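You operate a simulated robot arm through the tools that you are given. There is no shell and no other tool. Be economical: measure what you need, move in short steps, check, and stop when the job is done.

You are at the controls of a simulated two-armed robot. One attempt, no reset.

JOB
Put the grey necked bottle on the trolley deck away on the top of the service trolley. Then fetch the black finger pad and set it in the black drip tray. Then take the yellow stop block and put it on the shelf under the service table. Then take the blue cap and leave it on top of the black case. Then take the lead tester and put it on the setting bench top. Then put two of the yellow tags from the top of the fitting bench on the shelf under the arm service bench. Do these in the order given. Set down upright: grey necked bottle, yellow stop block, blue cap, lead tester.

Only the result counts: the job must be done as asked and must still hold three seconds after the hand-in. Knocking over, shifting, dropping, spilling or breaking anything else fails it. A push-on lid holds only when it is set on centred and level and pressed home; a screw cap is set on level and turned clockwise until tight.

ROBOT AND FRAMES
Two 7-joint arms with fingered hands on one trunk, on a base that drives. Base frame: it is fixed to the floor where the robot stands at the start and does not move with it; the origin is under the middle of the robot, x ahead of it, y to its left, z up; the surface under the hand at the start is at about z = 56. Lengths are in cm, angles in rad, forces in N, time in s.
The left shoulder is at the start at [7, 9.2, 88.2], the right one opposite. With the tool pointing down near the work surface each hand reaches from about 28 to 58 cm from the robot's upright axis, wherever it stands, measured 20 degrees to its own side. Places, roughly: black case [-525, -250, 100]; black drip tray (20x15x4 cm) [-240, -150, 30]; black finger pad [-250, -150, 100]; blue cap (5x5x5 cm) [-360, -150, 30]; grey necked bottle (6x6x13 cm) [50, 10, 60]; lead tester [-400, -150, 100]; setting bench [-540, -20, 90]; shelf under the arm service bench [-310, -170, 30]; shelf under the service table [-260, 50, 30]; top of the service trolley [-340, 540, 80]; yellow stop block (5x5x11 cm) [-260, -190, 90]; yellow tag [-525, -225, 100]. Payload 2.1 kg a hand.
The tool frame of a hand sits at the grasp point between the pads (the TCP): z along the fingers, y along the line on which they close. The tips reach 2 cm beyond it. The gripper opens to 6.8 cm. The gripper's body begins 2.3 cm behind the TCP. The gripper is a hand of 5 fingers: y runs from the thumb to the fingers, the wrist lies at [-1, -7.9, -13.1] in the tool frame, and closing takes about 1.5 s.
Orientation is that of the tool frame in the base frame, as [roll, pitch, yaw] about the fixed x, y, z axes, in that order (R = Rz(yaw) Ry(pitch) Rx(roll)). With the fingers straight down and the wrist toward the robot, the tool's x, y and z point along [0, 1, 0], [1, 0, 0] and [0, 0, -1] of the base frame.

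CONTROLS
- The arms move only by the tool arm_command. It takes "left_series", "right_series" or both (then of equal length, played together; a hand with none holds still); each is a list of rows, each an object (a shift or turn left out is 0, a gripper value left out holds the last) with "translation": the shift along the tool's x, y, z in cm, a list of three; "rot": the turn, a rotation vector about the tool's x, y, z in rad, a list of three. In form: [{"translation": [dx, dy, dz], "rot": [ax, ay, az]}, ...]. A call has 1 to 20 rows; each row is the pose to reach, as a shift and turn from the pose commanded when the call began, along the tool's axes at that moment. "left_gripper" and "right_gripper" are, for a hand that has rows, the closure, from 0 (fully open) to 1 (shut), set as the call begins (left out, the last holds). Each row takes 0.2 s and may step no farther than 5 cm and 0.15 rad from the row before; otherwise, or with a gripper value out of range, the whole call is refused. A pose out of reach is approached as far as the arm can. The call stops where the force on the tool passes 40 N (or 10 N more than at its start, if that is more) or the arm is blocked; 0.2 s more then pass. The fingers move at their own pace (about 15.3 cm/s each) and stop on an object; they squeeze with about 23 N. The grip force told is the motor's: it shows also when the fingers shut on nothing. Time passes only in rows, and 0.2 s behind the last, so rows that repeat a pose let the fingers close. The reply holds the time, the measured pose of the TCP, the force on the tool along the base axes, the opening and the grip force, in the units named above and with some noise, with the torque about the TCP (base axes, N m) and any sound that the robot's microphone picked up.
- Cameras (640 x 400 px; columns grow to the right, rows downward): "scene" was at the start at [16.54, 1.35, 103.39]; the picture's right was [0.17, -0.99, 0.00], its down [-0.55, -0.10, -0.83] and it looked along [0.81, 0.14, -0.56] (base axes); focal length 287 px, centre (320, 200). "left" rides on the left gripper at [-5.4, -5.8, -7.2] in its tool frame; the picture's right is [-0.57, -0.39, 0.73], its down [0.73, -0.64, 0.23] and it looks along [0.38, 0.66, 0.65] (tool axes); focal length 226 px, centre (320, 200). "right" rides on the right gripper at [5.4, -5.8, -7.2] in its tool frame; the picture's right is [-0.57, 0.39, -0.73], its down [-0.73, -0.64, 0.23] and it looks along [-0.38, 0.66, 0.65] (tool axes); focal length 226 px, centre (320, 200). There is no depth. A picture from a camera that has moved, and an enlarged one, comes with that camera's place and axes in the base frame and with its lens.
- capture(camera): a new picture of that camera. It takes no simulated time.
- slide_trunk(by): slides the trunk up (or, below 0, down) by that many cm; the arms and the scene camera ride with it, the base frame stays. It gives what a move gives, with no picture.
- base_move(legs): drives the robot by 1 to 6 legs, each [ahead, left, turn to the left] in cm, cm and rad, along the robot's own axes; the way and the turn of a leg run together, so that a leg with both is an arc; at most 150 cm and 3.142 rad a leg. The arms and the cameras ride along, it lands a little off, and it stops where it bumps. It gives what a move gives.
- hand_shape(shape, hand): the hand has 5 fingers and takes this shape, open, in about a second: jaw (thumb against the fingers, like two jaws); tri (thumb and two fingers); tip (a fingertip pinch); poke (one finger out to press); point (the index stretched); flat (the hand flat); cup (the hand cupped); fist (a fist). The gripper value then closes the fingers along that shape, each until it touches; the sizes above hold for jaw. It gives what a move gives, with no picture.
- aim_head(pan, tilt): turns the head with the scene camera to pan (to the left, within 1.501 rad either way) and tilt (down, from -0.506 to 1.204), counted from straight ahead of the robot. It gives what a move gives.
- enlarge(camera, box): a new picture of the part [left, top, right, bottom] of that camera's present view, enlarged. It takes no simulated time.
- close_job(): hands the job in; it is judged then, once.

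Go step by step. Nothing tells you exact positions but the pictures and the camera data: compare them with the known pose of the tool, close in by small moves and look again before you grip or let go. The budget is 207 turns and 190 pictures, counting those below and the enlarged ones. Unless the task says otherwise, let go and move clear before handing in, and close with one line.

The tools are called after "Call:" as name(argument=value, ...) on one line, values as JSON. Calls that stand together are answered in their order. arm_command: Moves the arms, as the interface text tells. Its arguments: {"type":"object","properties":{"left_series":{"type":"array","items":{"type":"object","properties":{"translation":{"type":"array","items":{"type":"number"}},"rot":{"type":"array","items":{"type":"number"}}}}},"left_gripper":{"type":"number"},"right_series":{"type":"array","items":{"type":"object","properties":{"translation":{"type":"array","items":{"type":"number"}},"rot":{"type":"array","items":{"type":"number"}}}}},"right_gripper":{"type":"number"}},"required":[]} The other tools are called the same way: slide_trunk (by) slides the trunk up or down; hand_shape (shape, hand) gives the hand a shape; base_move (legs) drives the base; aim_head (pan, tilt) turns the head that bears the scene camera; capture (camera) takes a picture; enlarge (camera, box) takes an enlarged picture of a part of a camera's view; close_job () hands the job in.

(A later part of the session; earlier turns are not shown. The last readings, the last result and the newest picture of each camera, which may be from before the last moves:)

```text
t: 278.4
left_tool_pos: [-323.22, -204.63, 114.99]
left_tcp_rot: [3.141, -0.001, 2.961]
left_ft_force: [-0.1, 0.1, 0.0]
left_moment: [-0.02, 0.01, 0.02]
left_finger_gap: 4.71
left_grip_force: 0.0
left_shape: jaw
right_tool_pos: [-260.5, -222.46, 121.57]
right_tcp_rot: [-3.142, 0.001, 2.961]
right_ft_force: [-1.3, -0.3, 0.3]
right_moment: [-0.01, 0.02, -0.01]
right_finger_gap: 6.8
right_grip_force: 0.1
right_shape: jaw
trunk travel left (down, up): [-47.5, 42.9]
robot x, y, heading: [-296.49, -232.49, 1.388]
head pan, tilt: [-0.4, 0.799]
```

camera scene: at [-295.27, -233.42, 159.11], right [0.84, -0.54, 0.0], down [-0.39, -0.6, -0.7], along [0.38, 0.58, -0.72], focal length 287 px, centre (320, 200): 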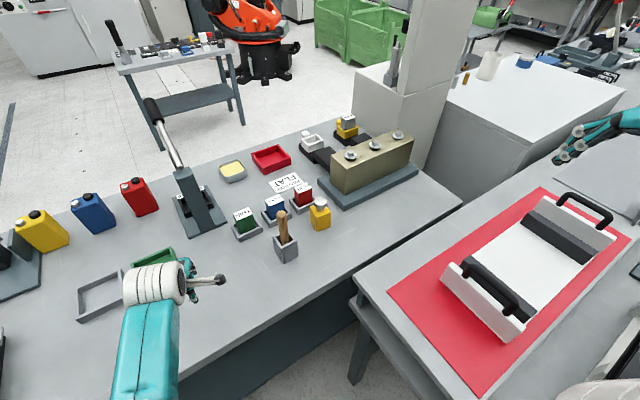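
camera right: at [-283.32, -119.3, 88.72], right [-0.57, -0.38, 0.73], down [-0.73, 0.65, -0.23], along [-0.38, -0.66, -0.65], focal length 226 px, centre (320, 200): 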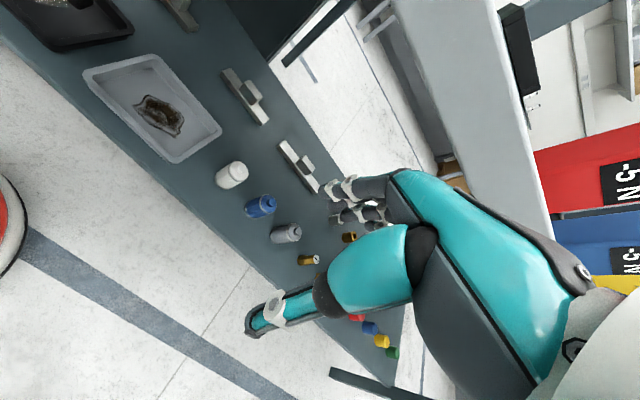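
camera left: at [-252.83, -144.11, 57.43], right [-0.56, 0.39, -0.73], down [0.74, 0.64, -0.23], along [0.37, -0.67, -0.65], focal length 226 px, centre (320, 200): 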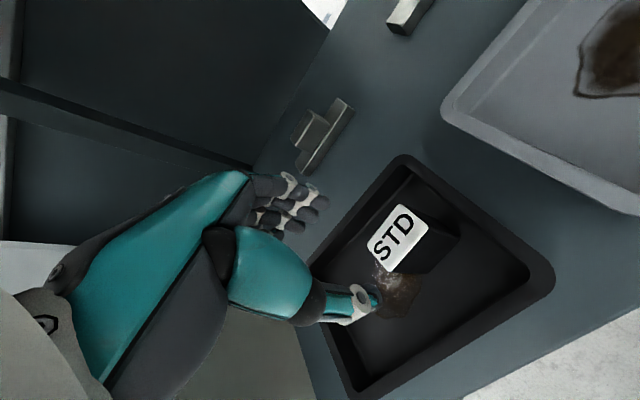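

Bringing the right hand above the block.

Call:
arm_command(right_series=[{"translation": [1.3, 4.3, 0]}, {"translation": [2.6, 8.6, 0]}, {"translation": [3.9, 13, 1]}, {"translation": [5.2, 17.3, 2]}, {"translation": [6.5, 21.6, 3]}, {"translation": [7.8, 26, 5]}, {"translation": [9.1, 30.3, 7]}, {"translation": [10.4, 34.6, 9]}, {"translation": [10.4, 34.6, 9]}], right_gripper=0)

Call:
capture(camera="right")

Call:
capture(camera="scene")

```text
t: 280.4
left_tool_pos: [-323.11, -204.49, 115.14]
left_tcp_rot: [3.14, -0.001, 2.963]
left_ft_force: [1.2, 0.3, -0.3]
left_moment: [-0.01, 0.03, -0.01]
left_finger_gap: 4.74
left_grip_force: 0.2
left_shape: jaw
right_tool_pos: [-264.69, -186.39, 112.55]
right_tcp_rot: [3.139, 0.004, 2.962]
right_ft_force: [-0.1, -0.6, -0.6]
right_moment: [-0.04, -0.01, -0.02]
right_finger_gap: 6.81
right_grip_force: 0.1
right_shape: jaw
trunk travel left (down, up): [-47.5, 42.9]
robot x, y, heading: [-296.47, -232.37, 1.387]
head pan, tilt: [-0.4, 0.799]
```

```text
110 pictures are left
camera right: at [-270.96, -191.19, 119.72], right [0.62, 0.28, 0.73], down [0.61, -0.76, -0.23], along [0.49, 0.59, -0.64], focal length 226 px, centre (320, 200)
```

right: 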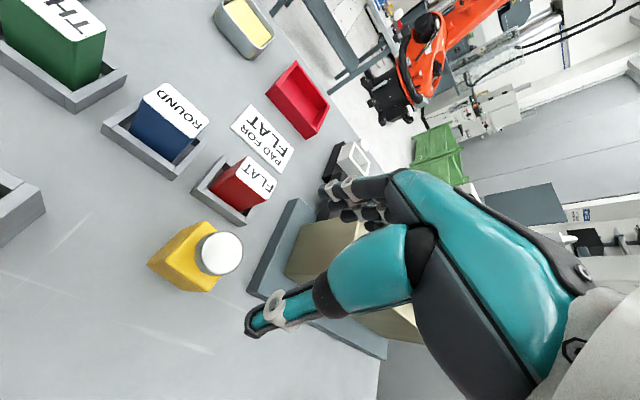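

```text
109 pictures are left
camera scene: at [-291.45, -223.6, 137.06], right [0.84, -0.55, 0.0], down [-0.39, -0.6, -0.7], along [0.38, 0.58, -0.72], focal length 287 px, centre (320, 200)
```

scene: 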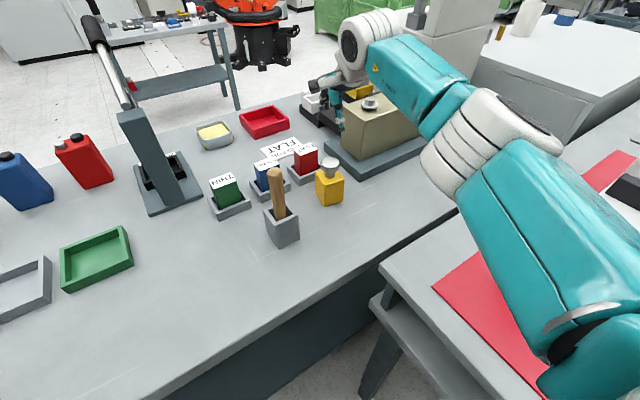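

The knob is at [-264.3, -185.8, 100], about 4 cm across. Lowering around it.

Call:
arm_command(right_series=[{"translation": [-0.3, 0.65, 2]}, {"translation": [-0.3, 0.65, 5]}, {"translation": [-0.3, 0.65, 8]}, {"translation": [-0.3, 0.65, 10]}, {"translation": [-0.3, 0.65, 10]}], right_gripper=0.1)

Call:
capture(camera="right")

Call:
enlarge(camera="scene", box=[250, 80, 410, 220])

```text
t: 281.6
left_tool_pos: [-323.06, -204.37, 115.14]
left_tcp_rot: [-3.142, -0.002, 2.96]
left_ft_force: [0.5, -0.8, 0.3]
left_moment: [-0.02, 0.02, 0.01]
left_finger_gap: 4.72
left_grip_force: 0.1
left_shape: jaw
right_tool_pos: [-264.41, -186.31, 103.63]
right_tcp_rot: [3.139, 0.0, 2.96]
right_ft_force: [-0.4, -0.2, -0.1]
right_moment: [-0.03, -0.01, -0.01]
right_finger_gap: 6.11
right_grip_force: 0.0
right_shape: jaw
right hand out of reach, approached as far as the arm can: row 3, 4, 5
trunk travel left (down, up): [-47.5, 42.9]
robot x, y, heading: [-296.13, -232.22, 1.387]
head pan, tilt: [-0.4, 0.799]
```

```text
108 pictures are left
camera right: at [-270.77, -191.06, 110.78], right [0.63, 0.28, 0.73], down [0.6, -0.76, -0.23], along [0.49, 0.59, -0.65], focal length 226 px, centre (320, 200)
```

right: 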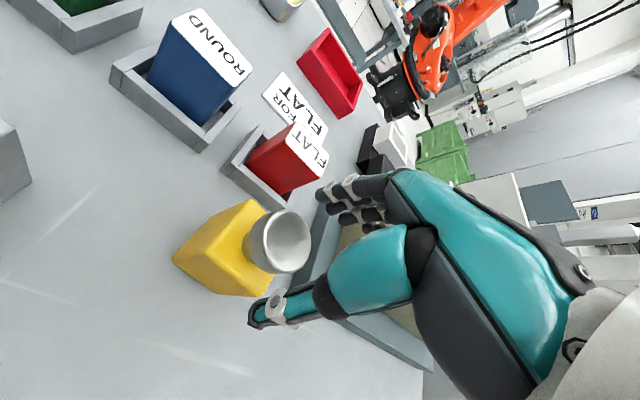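

```text
2.86 times, centred on (330, 150) of scene
camera zoom: at [-291.45, -223.6, 137.06], right [0.84, -0.55, 0.0], down [-0.39, -0.6, -0.7], along [0.38, 0.58, -0.72], focal length 819 px, centre (291, 343)
```

zoom: 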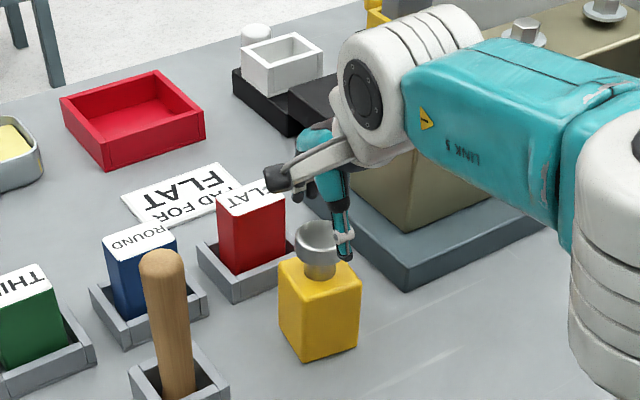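

Nearly at the reach limit, so I'll use the trunk for the last part: up 2 with the arm, then trunk down.

Call:
arm_command(right_series=[{"translation": [0, 0.3, -2]}, {"translation": [0, 0.3, -2]}, {"translation": [0, 0.3, -2]}])

Call:
slide_trunk(by=-3.5)

Call:
capture(camera="right")

```text
t: 282.4
left_tool_pos: [-323.16, -204.62, 115.06]
left_tcp_rot: [3.141, 0.0, 2.962]
left_ft_force: [-0.9, 0.7, 0.0]
left_moment: [0.02, 0.0, -0.02]
left_finger_gap: 4.73
left_grip_force: 0.0
left_shape: jaw
right_tool_pos: [-264.41, -186.11, 105.66]
right_tcp_rot: [3.14, -0.001, 2.959]
right_ft_force: [-0.2, 0.7, -0.4]
right_moment: [-0.01, 0.0, 0.03]
right_finger_gap: 6.12
right_grip_force: 0.0
right_shape: jaw
trunk travel left (down, up): [-47.5, 42.9]
robot x, y, heading: [-296.32, -232.3, 1.39]
head pan, tilt: [-0.4, 0.799]
```

```text
t: 283.2
left_tool_pos: [-323.19, -204.54, 111.5]
left_tcp_rot: [3.14, -0.003, 2.962]
left_ft_force: [0.1, 0.4, 0.1]
left_moment: [0.0, -0.02, -0.03]
left_finger_gap: 4.72
left_grip_force: 0.0
left_shape: jaw
right_tool_pos: [-264.36, -185.91, 102.0]
right_tcp_rot: [-3.141, 0.0, 2.96]
right_ft_force: [0.2, 0.5, 0.1]
right_moment: [0.04, -0.01, 0.02]
right_finger_gap: 6.14
right_grip_force: 0.0
right_shape: jaw
trunk travel left (down, up): [-44.0, 46.4]
robot x, y, heading: [-296.11, -232.54, 1.395]
head pan, tilt: [-0.4, 0.799]
```

```text
106 pictures are left
camera right: at [-270.69, -190.76, 109.32], right [0.63, 0.28, 0.73], down [0.61, -0.76, -0.23], along [0.49, 0.59, -0.65], focal length 226 px, centre (320, 200)
```

right: 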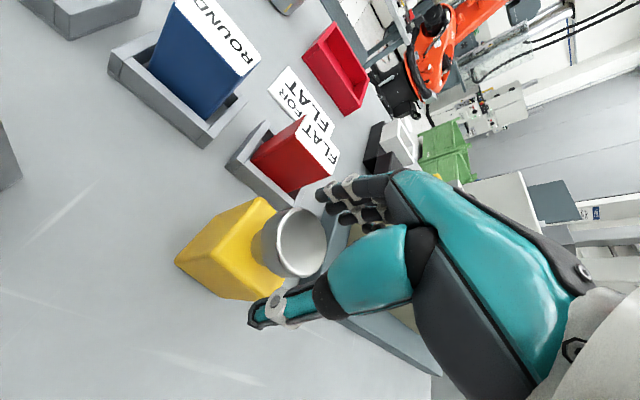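

Call:
slide_trunk(by=-2.8)

Call:
enlarge(camera="scene", box=[250, 80, 410, 220])

Call:
capture(camera="right")

```text
t: 283.9
left_tool_pos: [-323.23, -204.48, 108.72]
left_tcp_rot: [3.14, -0.001, 2.963]
left_ft_force: [-0.7, 0.4, -0.1]
left_moment: [-0.01, 0.02, 0.01]
left_finger_gap: 4.73
left_grip_force: 0.0
left_shape: jaw
right_tool_pos: [-264.18, -186.03, 99.37]
right_tcp_rot: [3.141, -0.001, 2.96]
right_ft_force: [-0.2, -0.4, -1.0]
right_moment: [0.03, -0.01, 0.01]
right_finger_gap: 6.12
right_grip_force: 0.0
right_shape: jaw
trunk travel left (down, up): [-41.2, 49.2]
robot x, y, heading: [-296.28, -232.17, 1.391]
head pan, tilt: [-0.4, 0.799]
```

```text
2.86 times, centred on (330, 150) of scene
camera zoom: at [-291.35, -223.02, 130.73], right [0.84, -0.55, 0.0], down [-0.39, -0.6, -0.7], along [0.38, 0.58, -0.72], focal length 819 px, centre (291, 343)
```

zoom: 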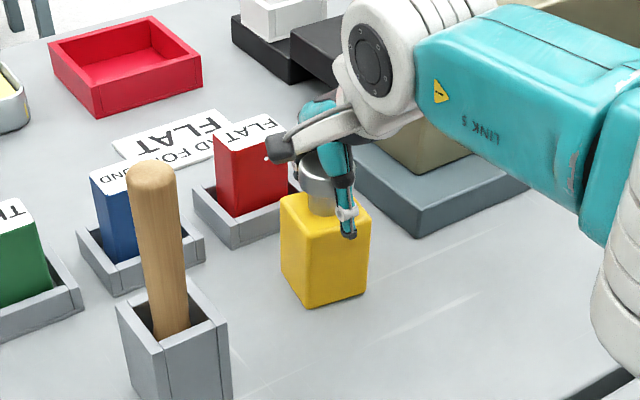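

```text
104 pictures are left
camera right: at [-270.68, -190.77, 106.53], right [0.63, 0.28, 0.73], down [0.61, -0.76, -0.23], along [0.49, 0.59, -0.65], focal length 226 px, centre (320, 200)
```

right: 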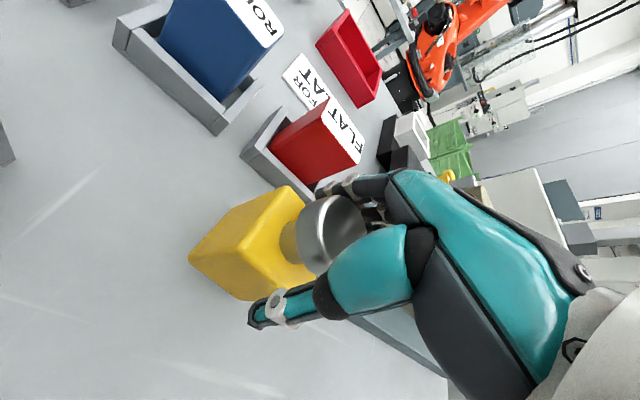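

Fingers are around the knob. Closing.

Call:
arm_command(right_series=[{}, {}, {}, {}, {}, {}, {}, {}], right_gripper=1)

Call:
slide_trunk(by=3)

Call:
enlarge(camera="scene", box=[250, 80, 410, 220])

```text
t: 285.8
left_tool_pos: [-323.22, -204.45, 108.81]
left_tcp_rot: [-3.141, -0.001, 2.962]
left_ft_force: [-0.4, 0.4, 0.4]
left_moment: [-0.01, -0.02, 0.02]
left_finger_gap: 4.75
left_grip_force: 0.1
left_shape: jaw
right_tool_pos: [-264.33, -185.94, 99.3]
right_tcp_rot: [3.14, 0.0, 2.96]
right_ft_force: [-1.4, -0.2, 0.4]
right_moment: [-0.02, -0.04, -0.01]
right_finger_gap: 2.37
right_grip_force: 22.7
right_shape: jaw
trunk travel left (down, up): [-41.2, 49.2]
robot x, y, heading: [-296.33, -232.77, 1.388]
head pan, tilt: [-0.4, 0.799]
```

```text
t: 286.5
left_tool_pos: [-323.2, -204.45, 111.8]
left_tcp_rot: [3.141, -0.002, 2.961]
left_ft_force: [0.0, -0.2, 0.1]
left_moment: [0.02, -0.01, 0.03]
left_finger_gap: 4.75
left_grip_force: 0.0
left_shape: jaw
right_tool_pos: [-264.35, -186.06, 102.29]
right_tcp_rot: [-3.138, 0.001, 2.959]
right_ft_force: [0.5, 0.3, -10.9]
right_moment: [-0.04, 0.01, -0.01]
right_finger_gap: 2.35
right_grip_force: 23.2
right_shape: jaw
trunk travel left (down, up): [-44.2, 46.2]
robot x, y, heading: [-296.26, -232.34, 1.393]
head pan, tilt: [-0.4, 0.799]
```

```text
2.86 times, centred on (330, 150) of scene
camera zoom: at [-291.33, -223.21, 133.74], right [0.84, -0.55, 0.0], down [-0.39, -0.6, -0.7], along [0.38, 0.58, -0.72], focal length 819 px, centre (291, 343)
```

zoom: 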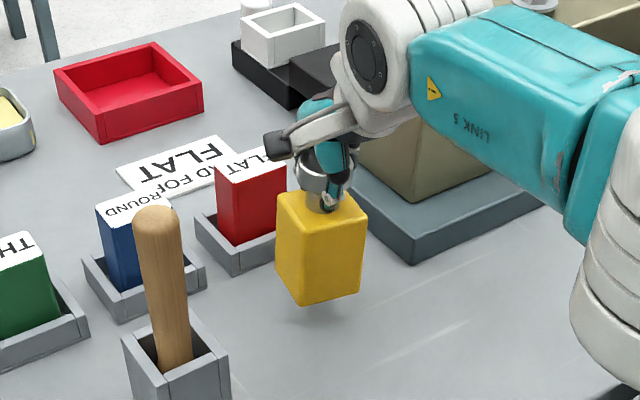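

Held by the neck under the knob, hanging upright. Raising, backing away and travelling round the bench's west end.

Call:
slide_trunk(by=12)

Call:
base_move(legs=[[-15, 0, 0], [-25, 0, 0.17], [0, 145, 0]])

Call:
capture(camera="right")

```text
t: 288.0
left_tool_pos: [-323.08, -204.5, 123.8]
left_tcp_rot: [-3.141, -0.001, 2.963]
left_ft_force: [0.6, 0.1, -0.6]
left_moment: [-0.01, 0.0, -0.03]
left_finger_gap: 4.75
left_grip_force: 0.1
left_shape: jaw
right_tool_pos: [-264.42, -186.1, 115.07]
right_tcp_rot: [3.128, -0.001, 2.958]
right_ft_force: [-0.1, 1.2, -11.1]
right_moment: [-0.06, 0.01, -0.02]
right_finger_gap: 2.37
right_grip_force: 22.6
right_shape: jaw
trunk travel left (down, up): [-56.2, 34.2]
robot x, y, heading: [-296.28, -232.44, 1.392]
head pan, tilt: [-0.4, 0.799]
```

```text
t: 297.7
left_tool_pos: [-478.32, -244.08, 123.85]
left_tcp_rot: [3.14, -0.002, 3.101]
left_ft_force: [-0.2, 0.2, 0.1]
left_moment: [0.01, 0.01, 0.03]
left_finger_gap: 4.74
left_grip_force: 0.2
left_shape: jaw
right_tool_pos: [-422.68, -217.96, 115.11]
right_tcp_rot: [3.126, 0.001, 3.095]
right_ft_force: [0.0, 0.7, -10.9]
right_moment: [-0.06, 0.01, 0.01]
right_finger_gap: 2.34
right_grip_force: 22.6
right_shape: jaw
trunk travel left (down, up): [-56.2, 34.2]
robot x, y, heading: [-447.81, -267.83, 1.532]
head pan, tilt: [-0.4, 0.799]
```

```text
102 pictures are left
camera right: at [-428.32, -223.64, 122.13], right [0.58, 0.35, 0.73], down [0.7, -0.67, -0.24], along [0.41, 0.66, -0.64], focal length 226 px, centre (320, 200)
```

right: 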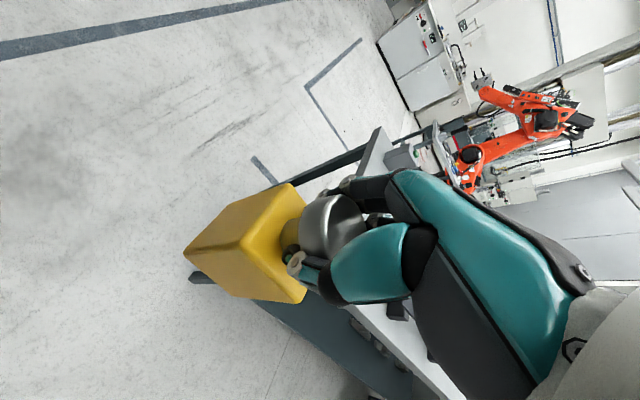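

Driving north along the west end, then east in the aisle to face the service table.

Call:
base_move(legs=[[0, 0, 0.04], [100, 0, 0], [90, 0, 0], [0, -110, 0], [0, -75, 0]])

Call:
aim_head(pan=0, tilt=0.6)

Call:
capture(camera="scene")

```text
t: 316.5
left_tool_pos: [-292.85, -56.92, 123.88]
left_tcp_rot: [3.14, 0.0, 3.139]
left_ft_force: [-0.3, -0.3, 0.1]
left_moment: [0.01, 0.03, -0.01]
left_finger_gap: 4.72
left_grip_force: 0.0
left_shape: jaw
right_tool_pos: [-238.13, -28.36, 115.06]
right_tcp_rot: [3.126, -0.001, 3.136]
right_ft_force: [0.0, 0.7, -11.1]
right_moment: [-0.05, 0.01, 0.04]
right_finger_gap: 2.33
right_grip_force: 23.0
right_shape: jaw
trunk travel left (down, up): [-56.2, 34.2]
robot x, y, heading: [-261.13, -79.07, 1.567]
head pan, tilt: [-0.4, 0.799]
```

```text
t: 317.3
left_tool_pos: [-292.75, -56.8, 123.83]
left_tcp_rot: [3.14, -0.002, 3.14]
left_ft_force: [-0.1, 0.3, 0.2]
left_moment: [0.0, -0.04, 0.0]
left_finger_gap: 4.75
left_grip_force: 0.1
left_shape: jaw
right_tool_pos: [-238.16, -28.39, 114.98]
right_tcp_rot: [3.127, 0.0, 3.138]
right_ft_force: [-0.3, -0.2, -9.9]
right_moment: [-0.07, 0.04, 0.03]
right_finger_gap: 2.38
right_grip_force: 22.9
right_shape: jaw
trunk travel left (down, up): [-56.2, 34.2]
robot x, y, heading: [-261.2, -79.41, 1.573]
head pan, tilt: [0.0, 0.6]
```

```text
101 pictures are left
camera scene: at [-261.33, -69.14, 147.46], right [1.0, 0.0, 0.0], down [0.0, -0.57, -0.82], along [0.0, 0.82, -0.57], focal length 287 px, centre (320, 200)
```

scene: 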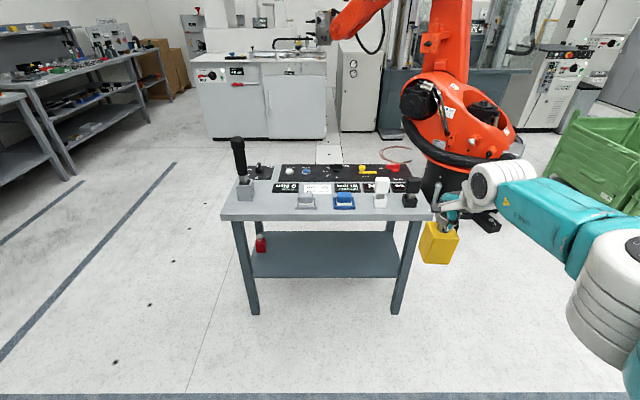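

The shelf is at about z 31, y 29 to 64, with a red item at its left end. I'll bring the block in closer, level it, and lower the trunk fully.

Call:
arm_command(right_series=[{"translation": [3, -2, 0], "rot": [0.015, 0, 0]}, {"translation": [6, -5, 0], "rot": [0.015, 0, 0]}, {"translation": [9, -8, 0], "rot": [0.015, 0, 0]}, {"translation": [11, -9, 0], "rot": [0.015, 0, 0]}, {"translation": [11, -9, 0], "rot": [0.015, 0, 0]}], left_series=[{"translation": [0, -2, 0]}, {"translation": [0, -4, 0]}, {"translation": [0, -5, 0]}, {"translation": [0, -5, 0]}, {"translation": [0, -5, 0]}])

Call:
slide_trunk(by=-40)

Call:
slide_trunk(by=-15.5)

Call:
arm_command(right_series=[{"translation": [0, 0, 4]}, {"translation": [0, 0, 8]}, {"translation": [0, 0, 12]}, {"translation": [0, 0, 14]}, {"translation": [0, 0, 14]}])

Call:
capture(camera="scene")

```text
t: 318.5
left_tool_pos: [-292.82, -61.71, 123.88]
left_tcp_rot: [3.139, -0.001, 3.14]
left_ft_force: [-0.1, -0.3, 0.5]
left_moment: [0.0, 0.0, -0.01]
left_finger_gap: 4.72
left_grip_force: 0.0
left_shape: jaw
right_tool_pos: [-249.1, -37.53, 114.91]
right_tcp_rot: [3.139, 0.001, 3.138]
right_ft_force: [-0.7, -0.7, -11.0]
right_moment: [-0.07, 0.02, -0.01]
right_finger_gap: 2.36
right_grip_force: 23.4
right_shape: jaw
trunk travel left (down, up): [-56.2, 34.2]
robot x, y, heading: [-261.32, -79.47, 1.571]
head pan, tilt: [0.0, 0.6]
```

```text
t: 322.4
left_tool_pos: [-292.83, -61.87, 83.91]
left_tcp_rot: [3.14, -0.002, 3.142]
left_ft_force: [-1.1, -0.7, -0.5]
left_moment: [0.01, -0.02, 0.0]
left_finger_gap: 4.77
left_grip_force: 0.1
left_shape: jaw
right_tool_pos: [-249.33, -37.38, 74.78]
right_tcp_rot: [3.139, 0.001, 3.135]
right_ft_force: [0.4, 0.5, -11.1]
right_moment: [-0.08, -0.04, -0.02]
right_finger_gap: 2.35
right_grip_force: 22.7
right_shape: jaw
trunk travel left (down, up): [-16.2, 74.2]
robot x, y, heading: [-261.42, -79.46, 1.566]
head pan, tilt: [0.0, 0.6]
```

```text
t: 324.2
left_tool_pos: [-292.86, -61.83, 68.27]
left_tcp_rot: [3.138, -0.002, 3.14]
left_ft_force: [-0.4, -0.1, -0.5]
left_moment: [0.03, 0.06, 0.01]
left_finger_gap: 4.74
left_grip_force: 0.0
left_shape: jaw
right_tool_pos: [-249.31, -37.43, 59.34]
right_tcp_rot: [3.141, -0.001, 3.135]
right_ft_force: [0.2, -0.4, -10.5]
right_moment: [-0.03, -0.01, -0.02]
right_finger_gap: 2.38
right_grip_force: 22.8
right_shape: jaw
trunk travel left (down, up): [-0.7, 89.7]
robot x, y, heading: [-260.97, -79.84, 1.572]
head pan, tilt: [0.0, 0.6]
```

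```text
t: 325.4
left_tool_pos: [-292.83, -61.9, 68.34]
left_tcp_rot: [3.141, -0.002, 3.139]
left_ft_force: [0.3, 0.4, -0.3]
left_moment: [0.05, -0.02, 0.03]
left_finger_gap: 4.73
left_grip_force: 0.0
left_shape: jaw
right_tool_pos: [-249.25, -37.45, 45.5]
right_tcp_rot: [-3.141, 0.001, 3.136]
right_ft_force: [-0.8, -1.7, -11.8]
right_moment: [-0.09, 0.02, 0.0]
right_finger_gap: 2.33
right_grip_force: 23.2
right_shape: jaw
trunk travel left (down, up): [-0.7, 89.7]
robot x, y, heading: [-261.33, -79.79, 1.57]
head pan, tilt: [0.0, 0.6]
```

```text
100 pictures are left
camera scene: at [-261.35, -59.64, 91.17], right [1.0, 0.0, 0.0], down [0.0, -0.57, -0.82], along [0.0, 0.82, -0.57], focal length 287 px, centre (320, 200)
```

scene: 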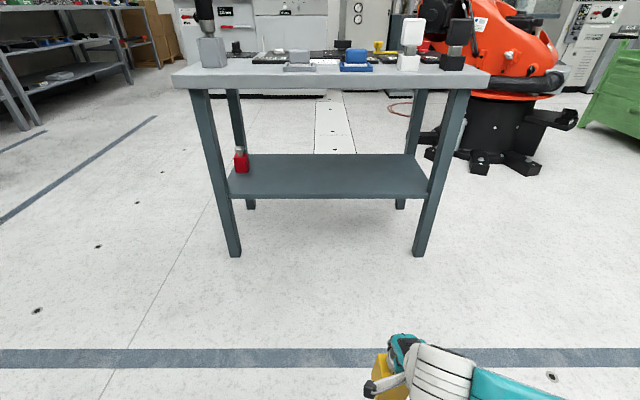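

The shelf top is at z 31.5 and the table underside at 71. The block bottom is at about 35, so I can drive straight in.

Call:
base_move(legs=[[50, 6, 0], [20, 0, 0]])

Call:
capture(camera="right")

Call:
aim_head(pan=-0.5, tilt=0.9)

Call:
capture(camera="scene")

```text
t: 329.5
left_tool_pos: [-298.77, 7.97, 68.27]
left_tcp_rot: [3.141, -0.002, 3.138]
left_ft_force: [0.0, -0.5, 0.4]
left_moment: [-0.02, 0.02, 0.02]
left_finger_gap: 4.74
left_grip_force: 0.1
left_shape: jaw
right_tool_pos: [-255.21, 32.33, 45.53]
right_tcp_rot: [3.141, 0.0, 3.135]
right_ft_force: [0.7, -0.4, -11.2]
right_moment: [-0.05, -0.04, 0.02]
right_finger_gap: 2.35
right_grip_force: 23.0
right_shape: jaw
trunk travel left (down, up): [-0.7, 89.7]
robot x, y, heading: [-267.21, -10.07, 1.566]
head pan, tilt: [0.0, 0.6]
```

```text
99 pictures are left
camera right: at [-260.53, 26.56, 52.64], right [0.57, 0.38, 0.73], down [0.73, -0.65, -0.23], along [0.38, 0.66, -0.65], focal length 226 px, centre (320, 200)
```

right: 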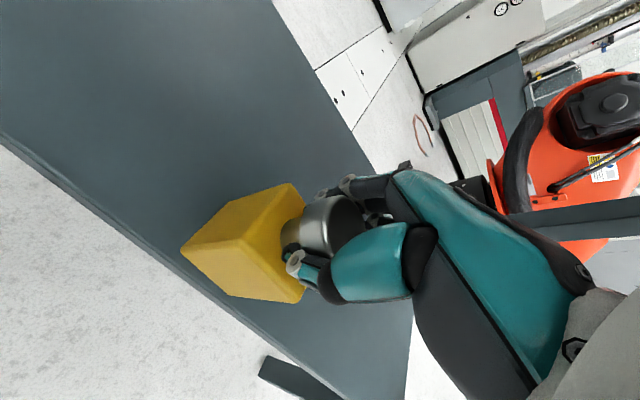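

```text
t: 330.4
left_tool_pos: [-298.72, 8.0, 68.08]
left_tcp_rot: [3.14, -0.001, 3.137]
left_ft_force: [0.1, 0.1, 0.1]
left_moment: [0.02, 0.02, -0.02]
left_finger_gap: 4.74
left_grip_force: 0.0
left_shape: jaw
right_tool_pos: [-255.04, 32.41, 45.44]
right_tcp_rot: [-3.141, 0.002, 3.135]
right_ft_force: [0.1, 0.0, -11.3]
right_moment: [-0.08, 0.01, -0.01]
right_finger_gap: 2.35
right_grip_force: 23.1
right_shape: jaw
trunk travel left (down, up): [-0.7, 89.7]
robot x, y, heading: [-267.52, -9.76, 1.565]
head pan, tilt: [-0.499, 0.901]
```

```text
98 pictures are left
camera scene: at [-263.65, 7.98, 88.69], right [0.88, -0.48, 0.0], down [-0.38, -0.69, -0.62], along [0.3, 0.54, -0.78], focal length 287 px, centre (320, 200)
```

scene: 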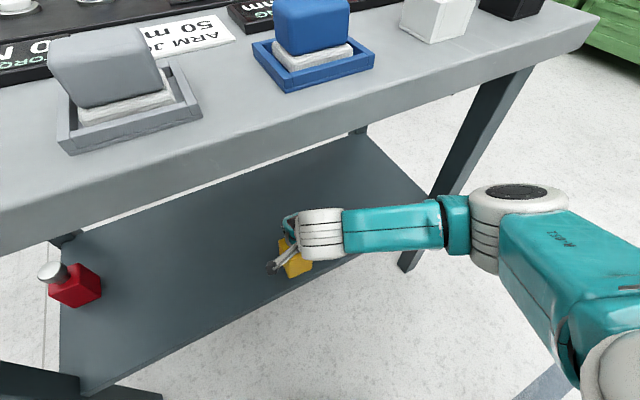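

Call:
arm_command(right_series=[{"translation": [0, 2.5, 0]}, {"translation": [0, 5, 0]}, {"translation": [0, 5, 0]}])

Call:
arm_command(right_series=[{"translation": [0, 0, 0.8]}, {"translation": [0, 0, 1.6]}, {"translation": [0, 0, 2.2]}, {"translation": [0, 0, 2.6]}, {"translation": [0, 0, 2.6]}])

Call:
capture(camera="right")

```text
t: 331.2
left_tool_pos: [-298.69, 7.97, 68.29]
left_tcp_rot: [3.139, -0.002, 3.138]
left_ft_force: [0.0, 0.6, -0.5]
left_moment: [-0.03, 0.04, -0.01]
left_finger_gap: 4.72
left_grip_force: 0.1
left_shape: jaw
right_tool_pos: [-255.03, 37.39, 45.52]
right_tcp_rot: [-3.141, -0.001, 3.136]
right_ft_force: [-0.9, 0.0, -11.6]
right_moment: [-0.06, -0.01, 0.04]
right_finger_gap: 2.33
right_grip_force: 22.9
right_shape: jaw
trunk travel left (down, up): [-0.7, 89.7]
robot x, y, heading: [-267.07, -9.61, 1.566]
head pan, tilt: [-0.499, 0.901]
```

```text
t: 332.4
left_tool_pos: [-298.63, 8.13, 68.17]
left_tcp_rot: [3.14, -0.003, 3.14]
left_ft_force: [1.0, 0.3, 0.1]
left_moment: [0.02, -0.01, -0.05]
left_finger_gap: 4.71
left_grip_force: 0.0
left_shape: jaw
right_tool_pos: [-255.07, 37.3, 42.89]
right_tcp_rot: [3.141, 0.0, 3.135]
right_ft_force: [-0.2, -0.2, -10.2]
right_moment: [-0.06, 0.0, -0.02]
right_finger_gap: 2.34
right_grip_force: 23.0
right_shape: jaw
trunk travel left (down, up): [-0.7, 89.7]
robot x, y, heading: [-267.22, -9.65, 1.567]
head pan, tilt: [-0.499, 0.901]
```

```text
97 pictures are left
camera right: at [-260.46, 31.58, 50.08], right [0.57, 0.38, 0.73], down [0.73, -0.65, -0.23], along [0.38, 0.66, -0.65], focal length 226 px, centre (320, 200)
```

right: 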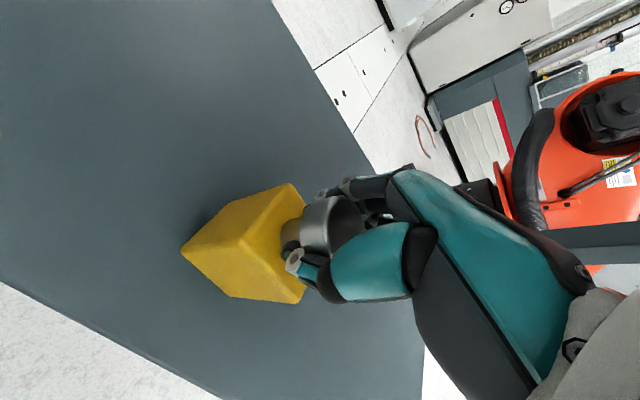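

Still about 1 cm above the shelf. Lowering further gently until contact.

Call:
arm_command(right_series=[{"translation": [0, 0, 0.3]}, {"translation": [0, 0, 0.6]}, {"translation": [0, 0, 0.9]}, {"translation": [0, 0, 1.2]}, {"translation": [0, 0, 1.5]}, {"translation": [0, 0, 1.5]}])

```text
t: 333.8
left_tool_pos: [-298.84, 7.87, 68.18]
left_tcp_rot: [3.138, 0.0, 3.14]
left_ft_force: [-0.3, -0.6, -0.7]
left_moment: [-0.01, -0.03, -0.01]
left_finger_gap: 4.7
left_grip_force: 0.1
left_shape: jaw
right_tool_pos: [-255.25, 37.45, 41.65]
right_tcp_rot: [3.137, 0.001, 3.137]
right_ft_force: [-9.4, -2.8, 22.4]
right_moment: [0.16, 0.04, 0.11]
right_finger_gap: 2.48
right_grip_force: 23.1
right_shape: jaw
trunk travel left (down, up): [-0.7, 89.7]
robot x, y, heading: [-267.05, -9.59, 1.569]
head pan, tilt: [-0.499, 0.901]
```

Call:
arm_command(right_series=[{"translation": [0, 0, -0.15]}, {"translation": [0, 0, -0.25]}, {"translation": [0, 0, -0.25]}])

```text
t: 334.6
left_tool_pos: [-298.79, 7.87, 68.18]
left_tcp_rot: [3.137, 0.0, 3.137]
left_ft_force: [-0.4, 0.0, -0.4]
left_moment: [0.03, 0.03, -0.04]
left_finger_gap: 4.73
left_grip_force: 0.0
left_shape: jaw
right_tool_pos: [-255.07, 37.31, 41.79]
right_tcp_rot: [3.14, 0.002, 3.135]
right_ft_force: [-6.5, 1.5, 14.6]
right_moment: [0.23, 0.05, 0.12]
right_finger_gap: 2.5
right_grip_force: 22.7
right_shape: jaw
trunk travel left (down, up): [-0.7, 89.7]
robot x, y, heading: [-267.61, -10.04, 1.565]
head pan, tilt: [-0.499, 0.901]
```

Call:
arm_command(right_series=[{"translation": [0, 0, -0.2]}, {"translation": [0, 0, -0.2]}])

Call:
arm_command(right_series=[{}, {}, {}, {}, {}, {}, {}], right_gripper=0.1)

Call:
capture(camera="right")

```text
t: 335.2
left_tool_pos: [-298.8, 7.96, 68.29]
left_tcp_rot: [3.139, 0.001, 3.139]
left_ft_force: [-0.4, 0.4, 0.4]
left_moment: [-0.02, 0.01, 0.03]
left_finger_gap: 4.73
left_grip_force: 0.1
left_shape: jaw
right_tool_pos: [-255.09, 37.28, 41.82]
right_tcp_rot: [-3.141, 0.003, 3.133]
right_ft_force: [-3.1, 2.2, 3.8]
right_moment: [0.1, 0.05, 0.03]
right_finger_gap: 2.46
right_grip_force: 23.1
right_shape: jaw
trunk travel left (down, up): [-0.7, 89.7]
robot x, y, heading: [-267.54, -9.99, 1.565]
head pan, tilt: [-0.499, 0.901]
```

```text
t: 336.8
left_tool_pos: [-298.64, 7.95, 68.24]
left_tcp_rot: [3.139, 0.0, 3.138]
left_ft_force: [0.0, -0.6, -0.9]
left_moment: [0.0, 0.02, -0.03]
left_finger_gap: 4.72
left_grip_force: 0.1
left_shape: jaw
right_tool_pos: [-255.13, 37.22, 41.93]
right_tcp_rot: [3.139, -0.002, 3.135]
right_ft_force: [0.1, 0.0, 1.0]
right_moment: [-0.04, -0.03, 0.0]
right_finger_gap: 6.13
right_grip_force: 0.1
right_shape: jaw
trunk travel left (down, up): [-0.7, 89.7]
robot x, y, heading: [-266.77, -9.76, 1.567]
head pan, tilt: [-0.499, 0.901]
```

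```text
96 pictures are left
camera right: at [-260.51, 31.58, 49.05], right [0.57, 0.38, 0.73], down [0.73, -0.65, -0.23], along [0.38, 0.66, -0.65], focal length 226 px, centre (320, 200)
```

right: 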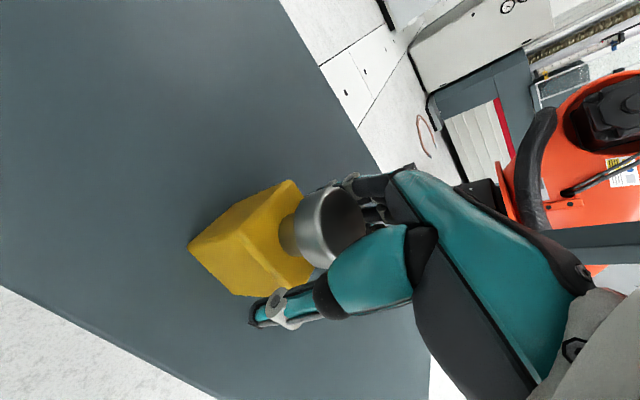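

Released and standing. Raising 5.5 cm and driving back out.

Call:
arm_command(right_series=[{"translation": [0, 0, -1.5]}, {"translation": [0, 0, -3.5]}, {"translation": [0, 0, -5.5]}, {"translation": [0, 0, -5.5]}])

Call:
base_move(legs=[[-65, 0, 0]])

Call:
aim_head(pan=0, tilt=0.5)

Call:
capture(camera="scene")

```text
t: 337.8
left_tool_pos: [-298.74, 8.03, 68.2]
left_tcp_rot: [3.14, 0.0, 3.139]
left_ft_force: [-0.3, -0.3, 0.2]
left_moment: [0.0, 0.01, -0.01]
left_finger_gap: 4.75
left_grip_force: 0.0
left_shape: jaw
right_tool_pos: [-254.95, 37.35, 47.39]
right_tcp_rot: [3.139, -0.001, 3.134]
right_ft_force: [0.2, -0.1, 0.0]
right_moment: [-0.01, 0.0, 0.0]
right_finger_gap: 6.1
right_grip_force: 0.0
right_shape: jaw
trunk travel left (down, up): [-0.7, 89.7]
robot x, y, heading: [-267.16, -9.81, 1.566]
head pan, tilt: [-0.499, 0.901]
```

```text
t: 341.4
left_tool_pos: [-299.01, -56.73, 68.18]
left_tcp_rot: [3.14, -0.001, 3.133]
left_ft_force: [0.5, -0.1, -0.8]
left_moment: [0.03, 0.02, 0.0]
left_finger_gap: 4.71
left_grip_force: 0.1
left_shape: jaw
right_tool_pos: [-255.13, -27.7, 47.38]
right_tcp_rot: [3.139, 0.001, 3.128]
right_ft_force: [0.2, -0.1, -0.5]
right_moment: [0.03, 0.02, 0.02]
right_finger_gap: 6.12
right_grip_force: 0.1
right_shape: jaw
trunk travel left (down, up): [-0.7, 89.7]
robot x, y, heading: [-267.63, -74.62, 1.563]
head pan, tilt: [-0.499, 0.901]
```

```text
t: 342.4
left_tool_pos: [-299.11, -56.79, 68.33]
left_tcp_rot: [3.14, 0.0, 3.134]
left_ft_force: [0.3, 0.1, -0.1]
left_moment: [-0.01, -0.01, 0.0]
left_finger_gap: 4.74
left_grip_force: 0.1
left_shape: jaw
right_tool_pos: [-255.18, -27.72, 47.28]
right_tcp_rot: [3.14, 0.001, 3.129]
right_ft_force: [-0.2, 0.2, -0.1]
right_moment: [0.02, -0.01, 0.03]
right_finger_gap: 6.12
right_grip_force: 0.0
right_shape: jaw
trunk travel left (down, up): [-0.7, 89.7]
robot x, y, heading: [-267.74, -74.8, 1.561]
head pan, tilt: [0.0, 0.499]
```

```text
95 pictures are left
camera scene: at [-267.55, -54.55, 92.08], right [1.0, -0.01, 0.0], down [0.0, -0.48, -0.88], along [0.01, 0.88, -0.48], focal length 287 px, centre (320, 200)
```

scene: 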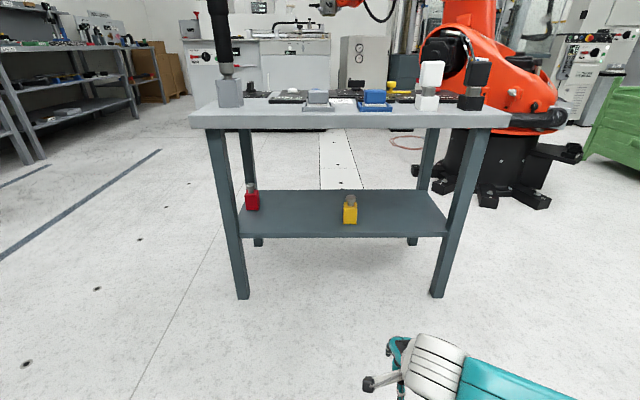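

The stop block stands on the shelf. Next the blue cap on the arm bench's lower shelf near x -360. I'll move west and turn to face south.

Call:
base_move(legs=[[12, 85, 0], [0, 0, 1.57], [0, 0, 1.575]])

Call:
capture(camera="scene")

```text
t: 354.7
left_tool_pos: [-321.64, -79.05, 68.26]
left_tcp_rot: [3.138, 0.0, 0.015]
left_ft_force: [0.4, 0.4, 0.4]
left_moment: [0.01, 0.02, 0.02]
left_finger_gap: 4.76
left_grip_force: 0.0
left_shape: jaw
right_tool_pos: [-364.78, -109.46, 47.26]
right_tcp_rot: [3.139, -0.001, 0.013]
right_ft_force: [0.4, -0.5, 0.1]
right_moment: [-0.02, 0.01, 0.01]
right_finger_gap: 6.1
right_grip_force: 0.1
right_shape: jaw
trunk travel left (down, up): [-0.7, 89.7]
robot x, y, heading: [-353.35, -61.96, -1.558]
head pan, tilt: [0.0, 0.499]
```

```text
94 pictures are left
camera scene: at [-353.22, -82.57, 92.09], right [-1.0, -0.02, 0.0], down [-0.01, 0.48, -0.88], along [0.01, -0.88, -0.48], focal length 287 px, centre (320, 200)
```

scene: 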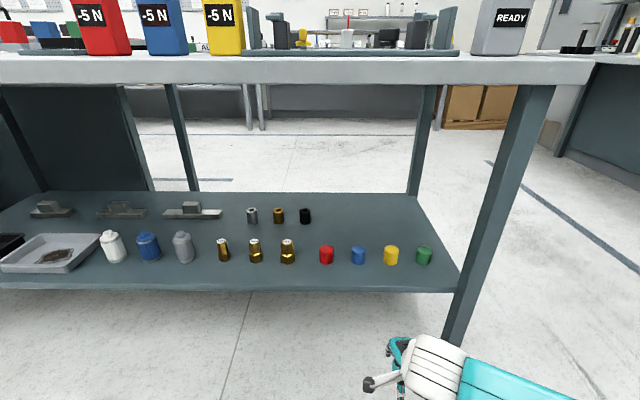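

The blue cap is at about [-364, -151] on the shelf. Driving the right hand in above it.

Call:
base_move(legs=[[36, 0, -0.013]])

Call:
capture(camera="right")

Call:
aim_head(pan=-0.4, tilt=0.8)

Call:
capture(camera="scene")

```text
t: 357.0
left_tool_pos: [-321.22, -115.79, 68.12]
left_tcp_rot: [3.14, 0.001, 0.013]
left_ft_force: [-1.2, 0.3, 0.2]
left_moment: [0.02, 0.0, 0.02]
left_finger_gap: 4.75
left_grip_force: 0.0
left_shape: jaw
right_tool_pos: [-364.37, -145.86, 47.24]
right_tcp_rot: [3.14, 0.002, 0.007]
right_ft_force: [-0.6, -0.1, 0.2]
right_moment: [0.0, 0.0, 0.01]
right_finger_gap: 6.12
right_grip_force: 0.1
right_shape: jaw
trunk travel left (down, up): [-0.7, 89.7]
robot x, y, heading: [-352.92, -98.65, -1.558]
head pan, tilt: [0.0, 0.499]
```

```text
93 pictures are left
camera right: at [-358.88, -139.98, 54.49], right [-0.56, -0.39, 0.73], down [-0.74, 0.63, -0.23], along [-0.37, -0.67, -0.65], focal length 226 px, centre (320, 200)
```

right: 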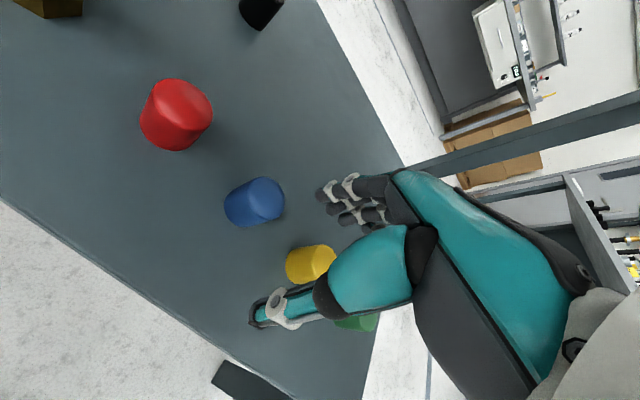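

```text
t: 357.9
left_tool_pos: [-321.11, -115.96, 68.28]
left_tcp_rot: [3.14, -0.002, 0.012]
left_ft_force: [-0.3, 0.4, -0.7]
left_moment: [0.02, -0.03, -0.02]
left_finger_gap: 4.72
left_grip_force: 0.1
left_shape: jaw
right_tool_pos: [-364.55, -145.95, 47.37]
right_tcp_rot: [3.138, 0.001, 0.008]
right_ft_force: [-0.4, 0.1, 0.3]
right_moment: [0.0, -0.02, -0.01]
right_finger_gap: 6.12
right_grip_force: 0.1
right_shape: jaw
trunk travel left (down, up): [-0.7, 89.7]
robot x, y, heading: [-352.86, -98.71, -1.559]
head pan, tilt: [-0.4, 0.799]
```

```text
92 pictures are left
camera scene: at [-355.93, -117.45, 89.5], right [-0.93, 0.38, 0.0], down [0.27, 0.66, -0.7], along [-0.26, -0.65, -0.72], focal length 287 px, centre (320, 200)
```

scene: 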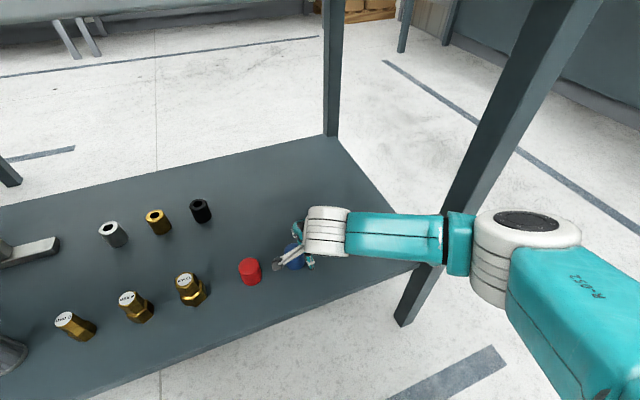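

My right elbow would hit the bench leg, so I'll swap hands: back out, tuck the right hand and bring the left one into the low position.

Call:
base_move(legs=[[-38, 0, 0], [0, -22, 0]])

Call:
arm_command(right_series=[{"translation": [-2, -3, -2]}, {"translation": [-4, -6, -4]}, {"translation": [-6, -9, -6]}, {"translation": [-8, -12, -8]}, {"translation": [-10, -15, -10]}, {"translation": [-12, -18, -12]}, {"translation": [-14, -21, -14]}, {"translation": [-16, -24, -16]}, {"translation": [-18, -26, -18]}, {"translation": [-20, -28, -20]}, {"translation": [-20, -28, -20]}], left_series=[{"translation": [0, 0, 0]}, {"translation": [-1, 2, 2]}, {"translation": [-3, 5, 4]}, {"translation": [-5, 8, 6]}, {"translation": [-7, 11, 8]}, {"translation": [-9, 14, 11]}, {"translation": [-12, 17, 13]}, {"translation": [-15, 20, 15]}, {"translation": [-18, 23, 17]}, {"translation": [-20, 26.5, 19]}, {"translation": [-20, 26.5, 21]}], left_gripper=0)

Call:
aim_head(pan=0.2, tilt=0.6)

Call:
capture(camera="scene")

```text
t: 361.5
left_tool_pos: [-343.35, -78.09, 68.29]
left_tcp_rot: [3.138, -0.001, 0.02]
left_ft_force: [-0.5, 0.2, -0.1]
left_moment: [-0.02, 0.01, 0.03]
left_finger_gap: 4.75
left_grip_force: 0.1
left_shape: jaw
right_tool_pos: [-386.23, -108.52, 47.29]
right_tcp_rot: [-3.141, -0.001, 0.017]
right_ft_force: [-0.3, -1.1, -0.2]
right_moment: [0.01, 0.02, 0.01]
right_finger_gap: 6.15
right_grip_force: 0.0
right_shape: jaw
trunk travel left (down, up): [-0.7, 89.7]
robot x, y, heading: [-375.28, -61.16, -1.551]
head pan, tilt: [-0.4, 0.799]
```

```text
t: 363.9
left_tool_pos: [-362.86, -105.03, 47.2]
left_tcp_rot: [3.137, -0.001, 0.021]
left_ft_force: [-1.4, -0.2, 0.1]
left_moment: [0.02, -0.01, 0.01]
left_finger_gap: 6.78
left_grip_force: 0.0
left_shape: jaw
left hand out of reach, approached as far as the arm can: row 2, 3, 4, 5, 6
right_tool_pos: [-405.42, -86.21, 62.65]
right_tcp_rot: [3.14, 0.001, 0.018]
right_ft_force: [-0.1, -0.5, -0.5]
right_moment: [0.02, 0.01, 0.03]
right_finger_gap: 6.12
right_grip_force: 0.1
right_shape: jaw
right hand out of reach, approached as far as the arm can: row 6, 7, 8, 9, 10, 11
trunk travel left (down, up): [-0.7, 89.7]
robot x, y, heading: [-374.98, -61.02, -1.553]
head pan, tilt: [-0.4, 0.799]
```

```text
t: 364.9
left_tool_pos: [-362.75, -104.99, 47.25]
left_tcp_rot: [3.141, -0.002, 0.021]
left_ft_force: [0.2, -0.4, 0.3]
left_moment: [0.0, 0.01, 0.0]
left_finger_gap: 6.79
left_grip_force: 0.1
left_shape: jaw
right_tool_pos: [-405.29, -86.16, 62.74]
right_tcp_rot: [3.139, 0.001, 0.018]
right_ft_force: [0.1, 0.6, 0.6]
right_moment: [0.01, -0.01, 0.0]
right_finger_gap: 6.11
right_grip_force: 0.1
right_shape: jaw
trunk travel left (down, up): [-0.7, 89.7]
robot x, y, heading: [-375.33, -61.25, -1.546]
head pan, tilt: [0.201, 0.6]
```

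```text
91 pictures are left
camera scene: at [-373.22, -81.1, 91.18], right [-0.98, -0.22, 0.0], down [-0.12, 0.55, -0.82], along [0.18, -0.8, -0.57], focal length 287 px, centre (320, 200)
```

scene: 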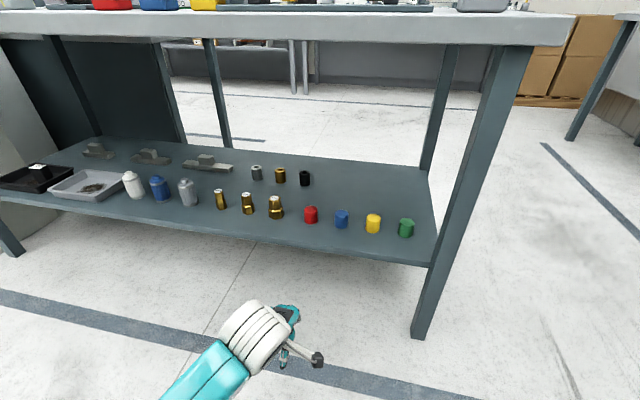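

Driving in with the left hand over the blue cap.

Call:
base_move(legs=[[30, -2, -0.02], [14.5, 0, 0]])

Call:
capture(camera="left")

Call:
capture(camera="scene")

```text
t: 367.9
left_tool_pos: [-365.49, -149.15, 47.27]
left_tcp_rot: [3.14, -0.001, -0.002]
left_ft_force: [-0.5, 0.0, -0.2]
left_moment: [0.0, -0.03, -0.01]
left_finger_gap: 6.77
left_grip_force: 0.1
left_shape: jaw
right_tool_pos: [-407.56, -129.36, 62.62]
right_tcp_rot: [3.14, 0.0, -0.006]
right_ft_force: [0.4, -0.3, 0.2]
right_moment: [-0.03, 0.01, 0.0]
right_finger_gap: 6.13
right_grip_force: 0.0
right_shape: jaw
trunk travel left (down, up): [-0.7, 89.7]
robot x, y, heading: [-377.17, -105.26, -1.573]
head pan, tilt: [0.201, 0.6]
```

```text
90 pictures are left
camera left: at [-370.91, -143.2, 54.55], right [-0.56, 0.39, -0.73], down [0.73, 0.64, -0.23], along [0.38, -0.67, -0.64], focal length 226 px, centre (320, 200)
```

left: 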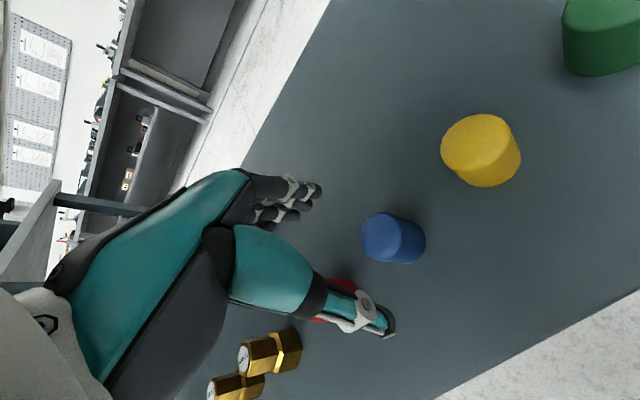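

```text
89 pictures are left
camera scene: at [-375.38, -125.1, 91.18], right [-0.98, -0.2, 0.0], down [-0.11, 0.55, -0.82], along [0.16, -0.81, -0.57], focal length 287 px, centre (320, 200)
```

scene: 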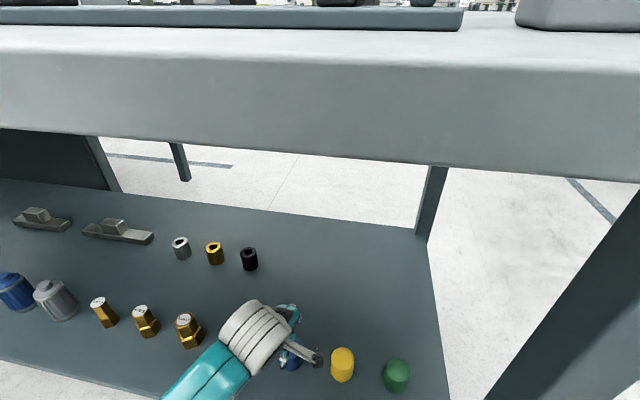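

The cap is at [-363.9, -152.5], top near z 36.5. Moving over it and down.

Call:
arm_command(left_series=[{"translation": [1.6, 3.3, 0]}, {"translation": [1.6, 3.3, 3]}, {"translation": [1.6, 3.3, 6]}, {"translation": [1.6, 3.3, 8]}, {"translation": [1.6, 3.3, 8]}])

Call:
capture(camera="left")

```text
t: 369.1
left_tool_pos: [-364.01, -152.41, 39.23]
left_tcp_rot: [3.141, -0.001, -0.001]
left_ft_force: [0.5, 0.6, 0.5]
left_moment: [0.05, 0.02, 0.0]
left_finger_gap: 6.78
left_grip_force: 0.1
left_shape: jaw
right_tool_pos: [-407.51, -129.4, 62.66]
right_tcp_rot: [3.141, -0.001, -0.006]
right_ft_force: [-0.8, 0.4, 0.1]
right_moment: [0.01, 0.01, 0.02]
right_finger_gap: 6.14
right_grip_force: 0.0
right_shape: jaw
trunk travel left (down, up): [-0.7, 89.7]
robot x, y, heading: [-377.11, -105.08, -1.572]
head pan, tilt: [0.201, 0.6]
```

```text
88 pictures are left
camera left: at [-369.38, -146.46, 46.47], right [-0.56, 0.39, -0.73], down [0.73, 0.64, -0.23], along [0.38, -0.67, -0.64], focal length 226 px, centre (320, 200)
```

left: 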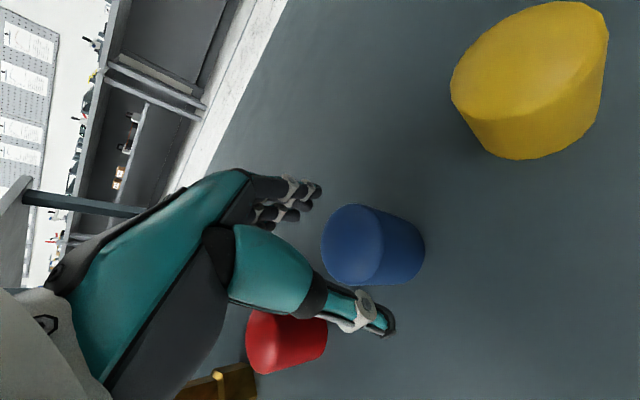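

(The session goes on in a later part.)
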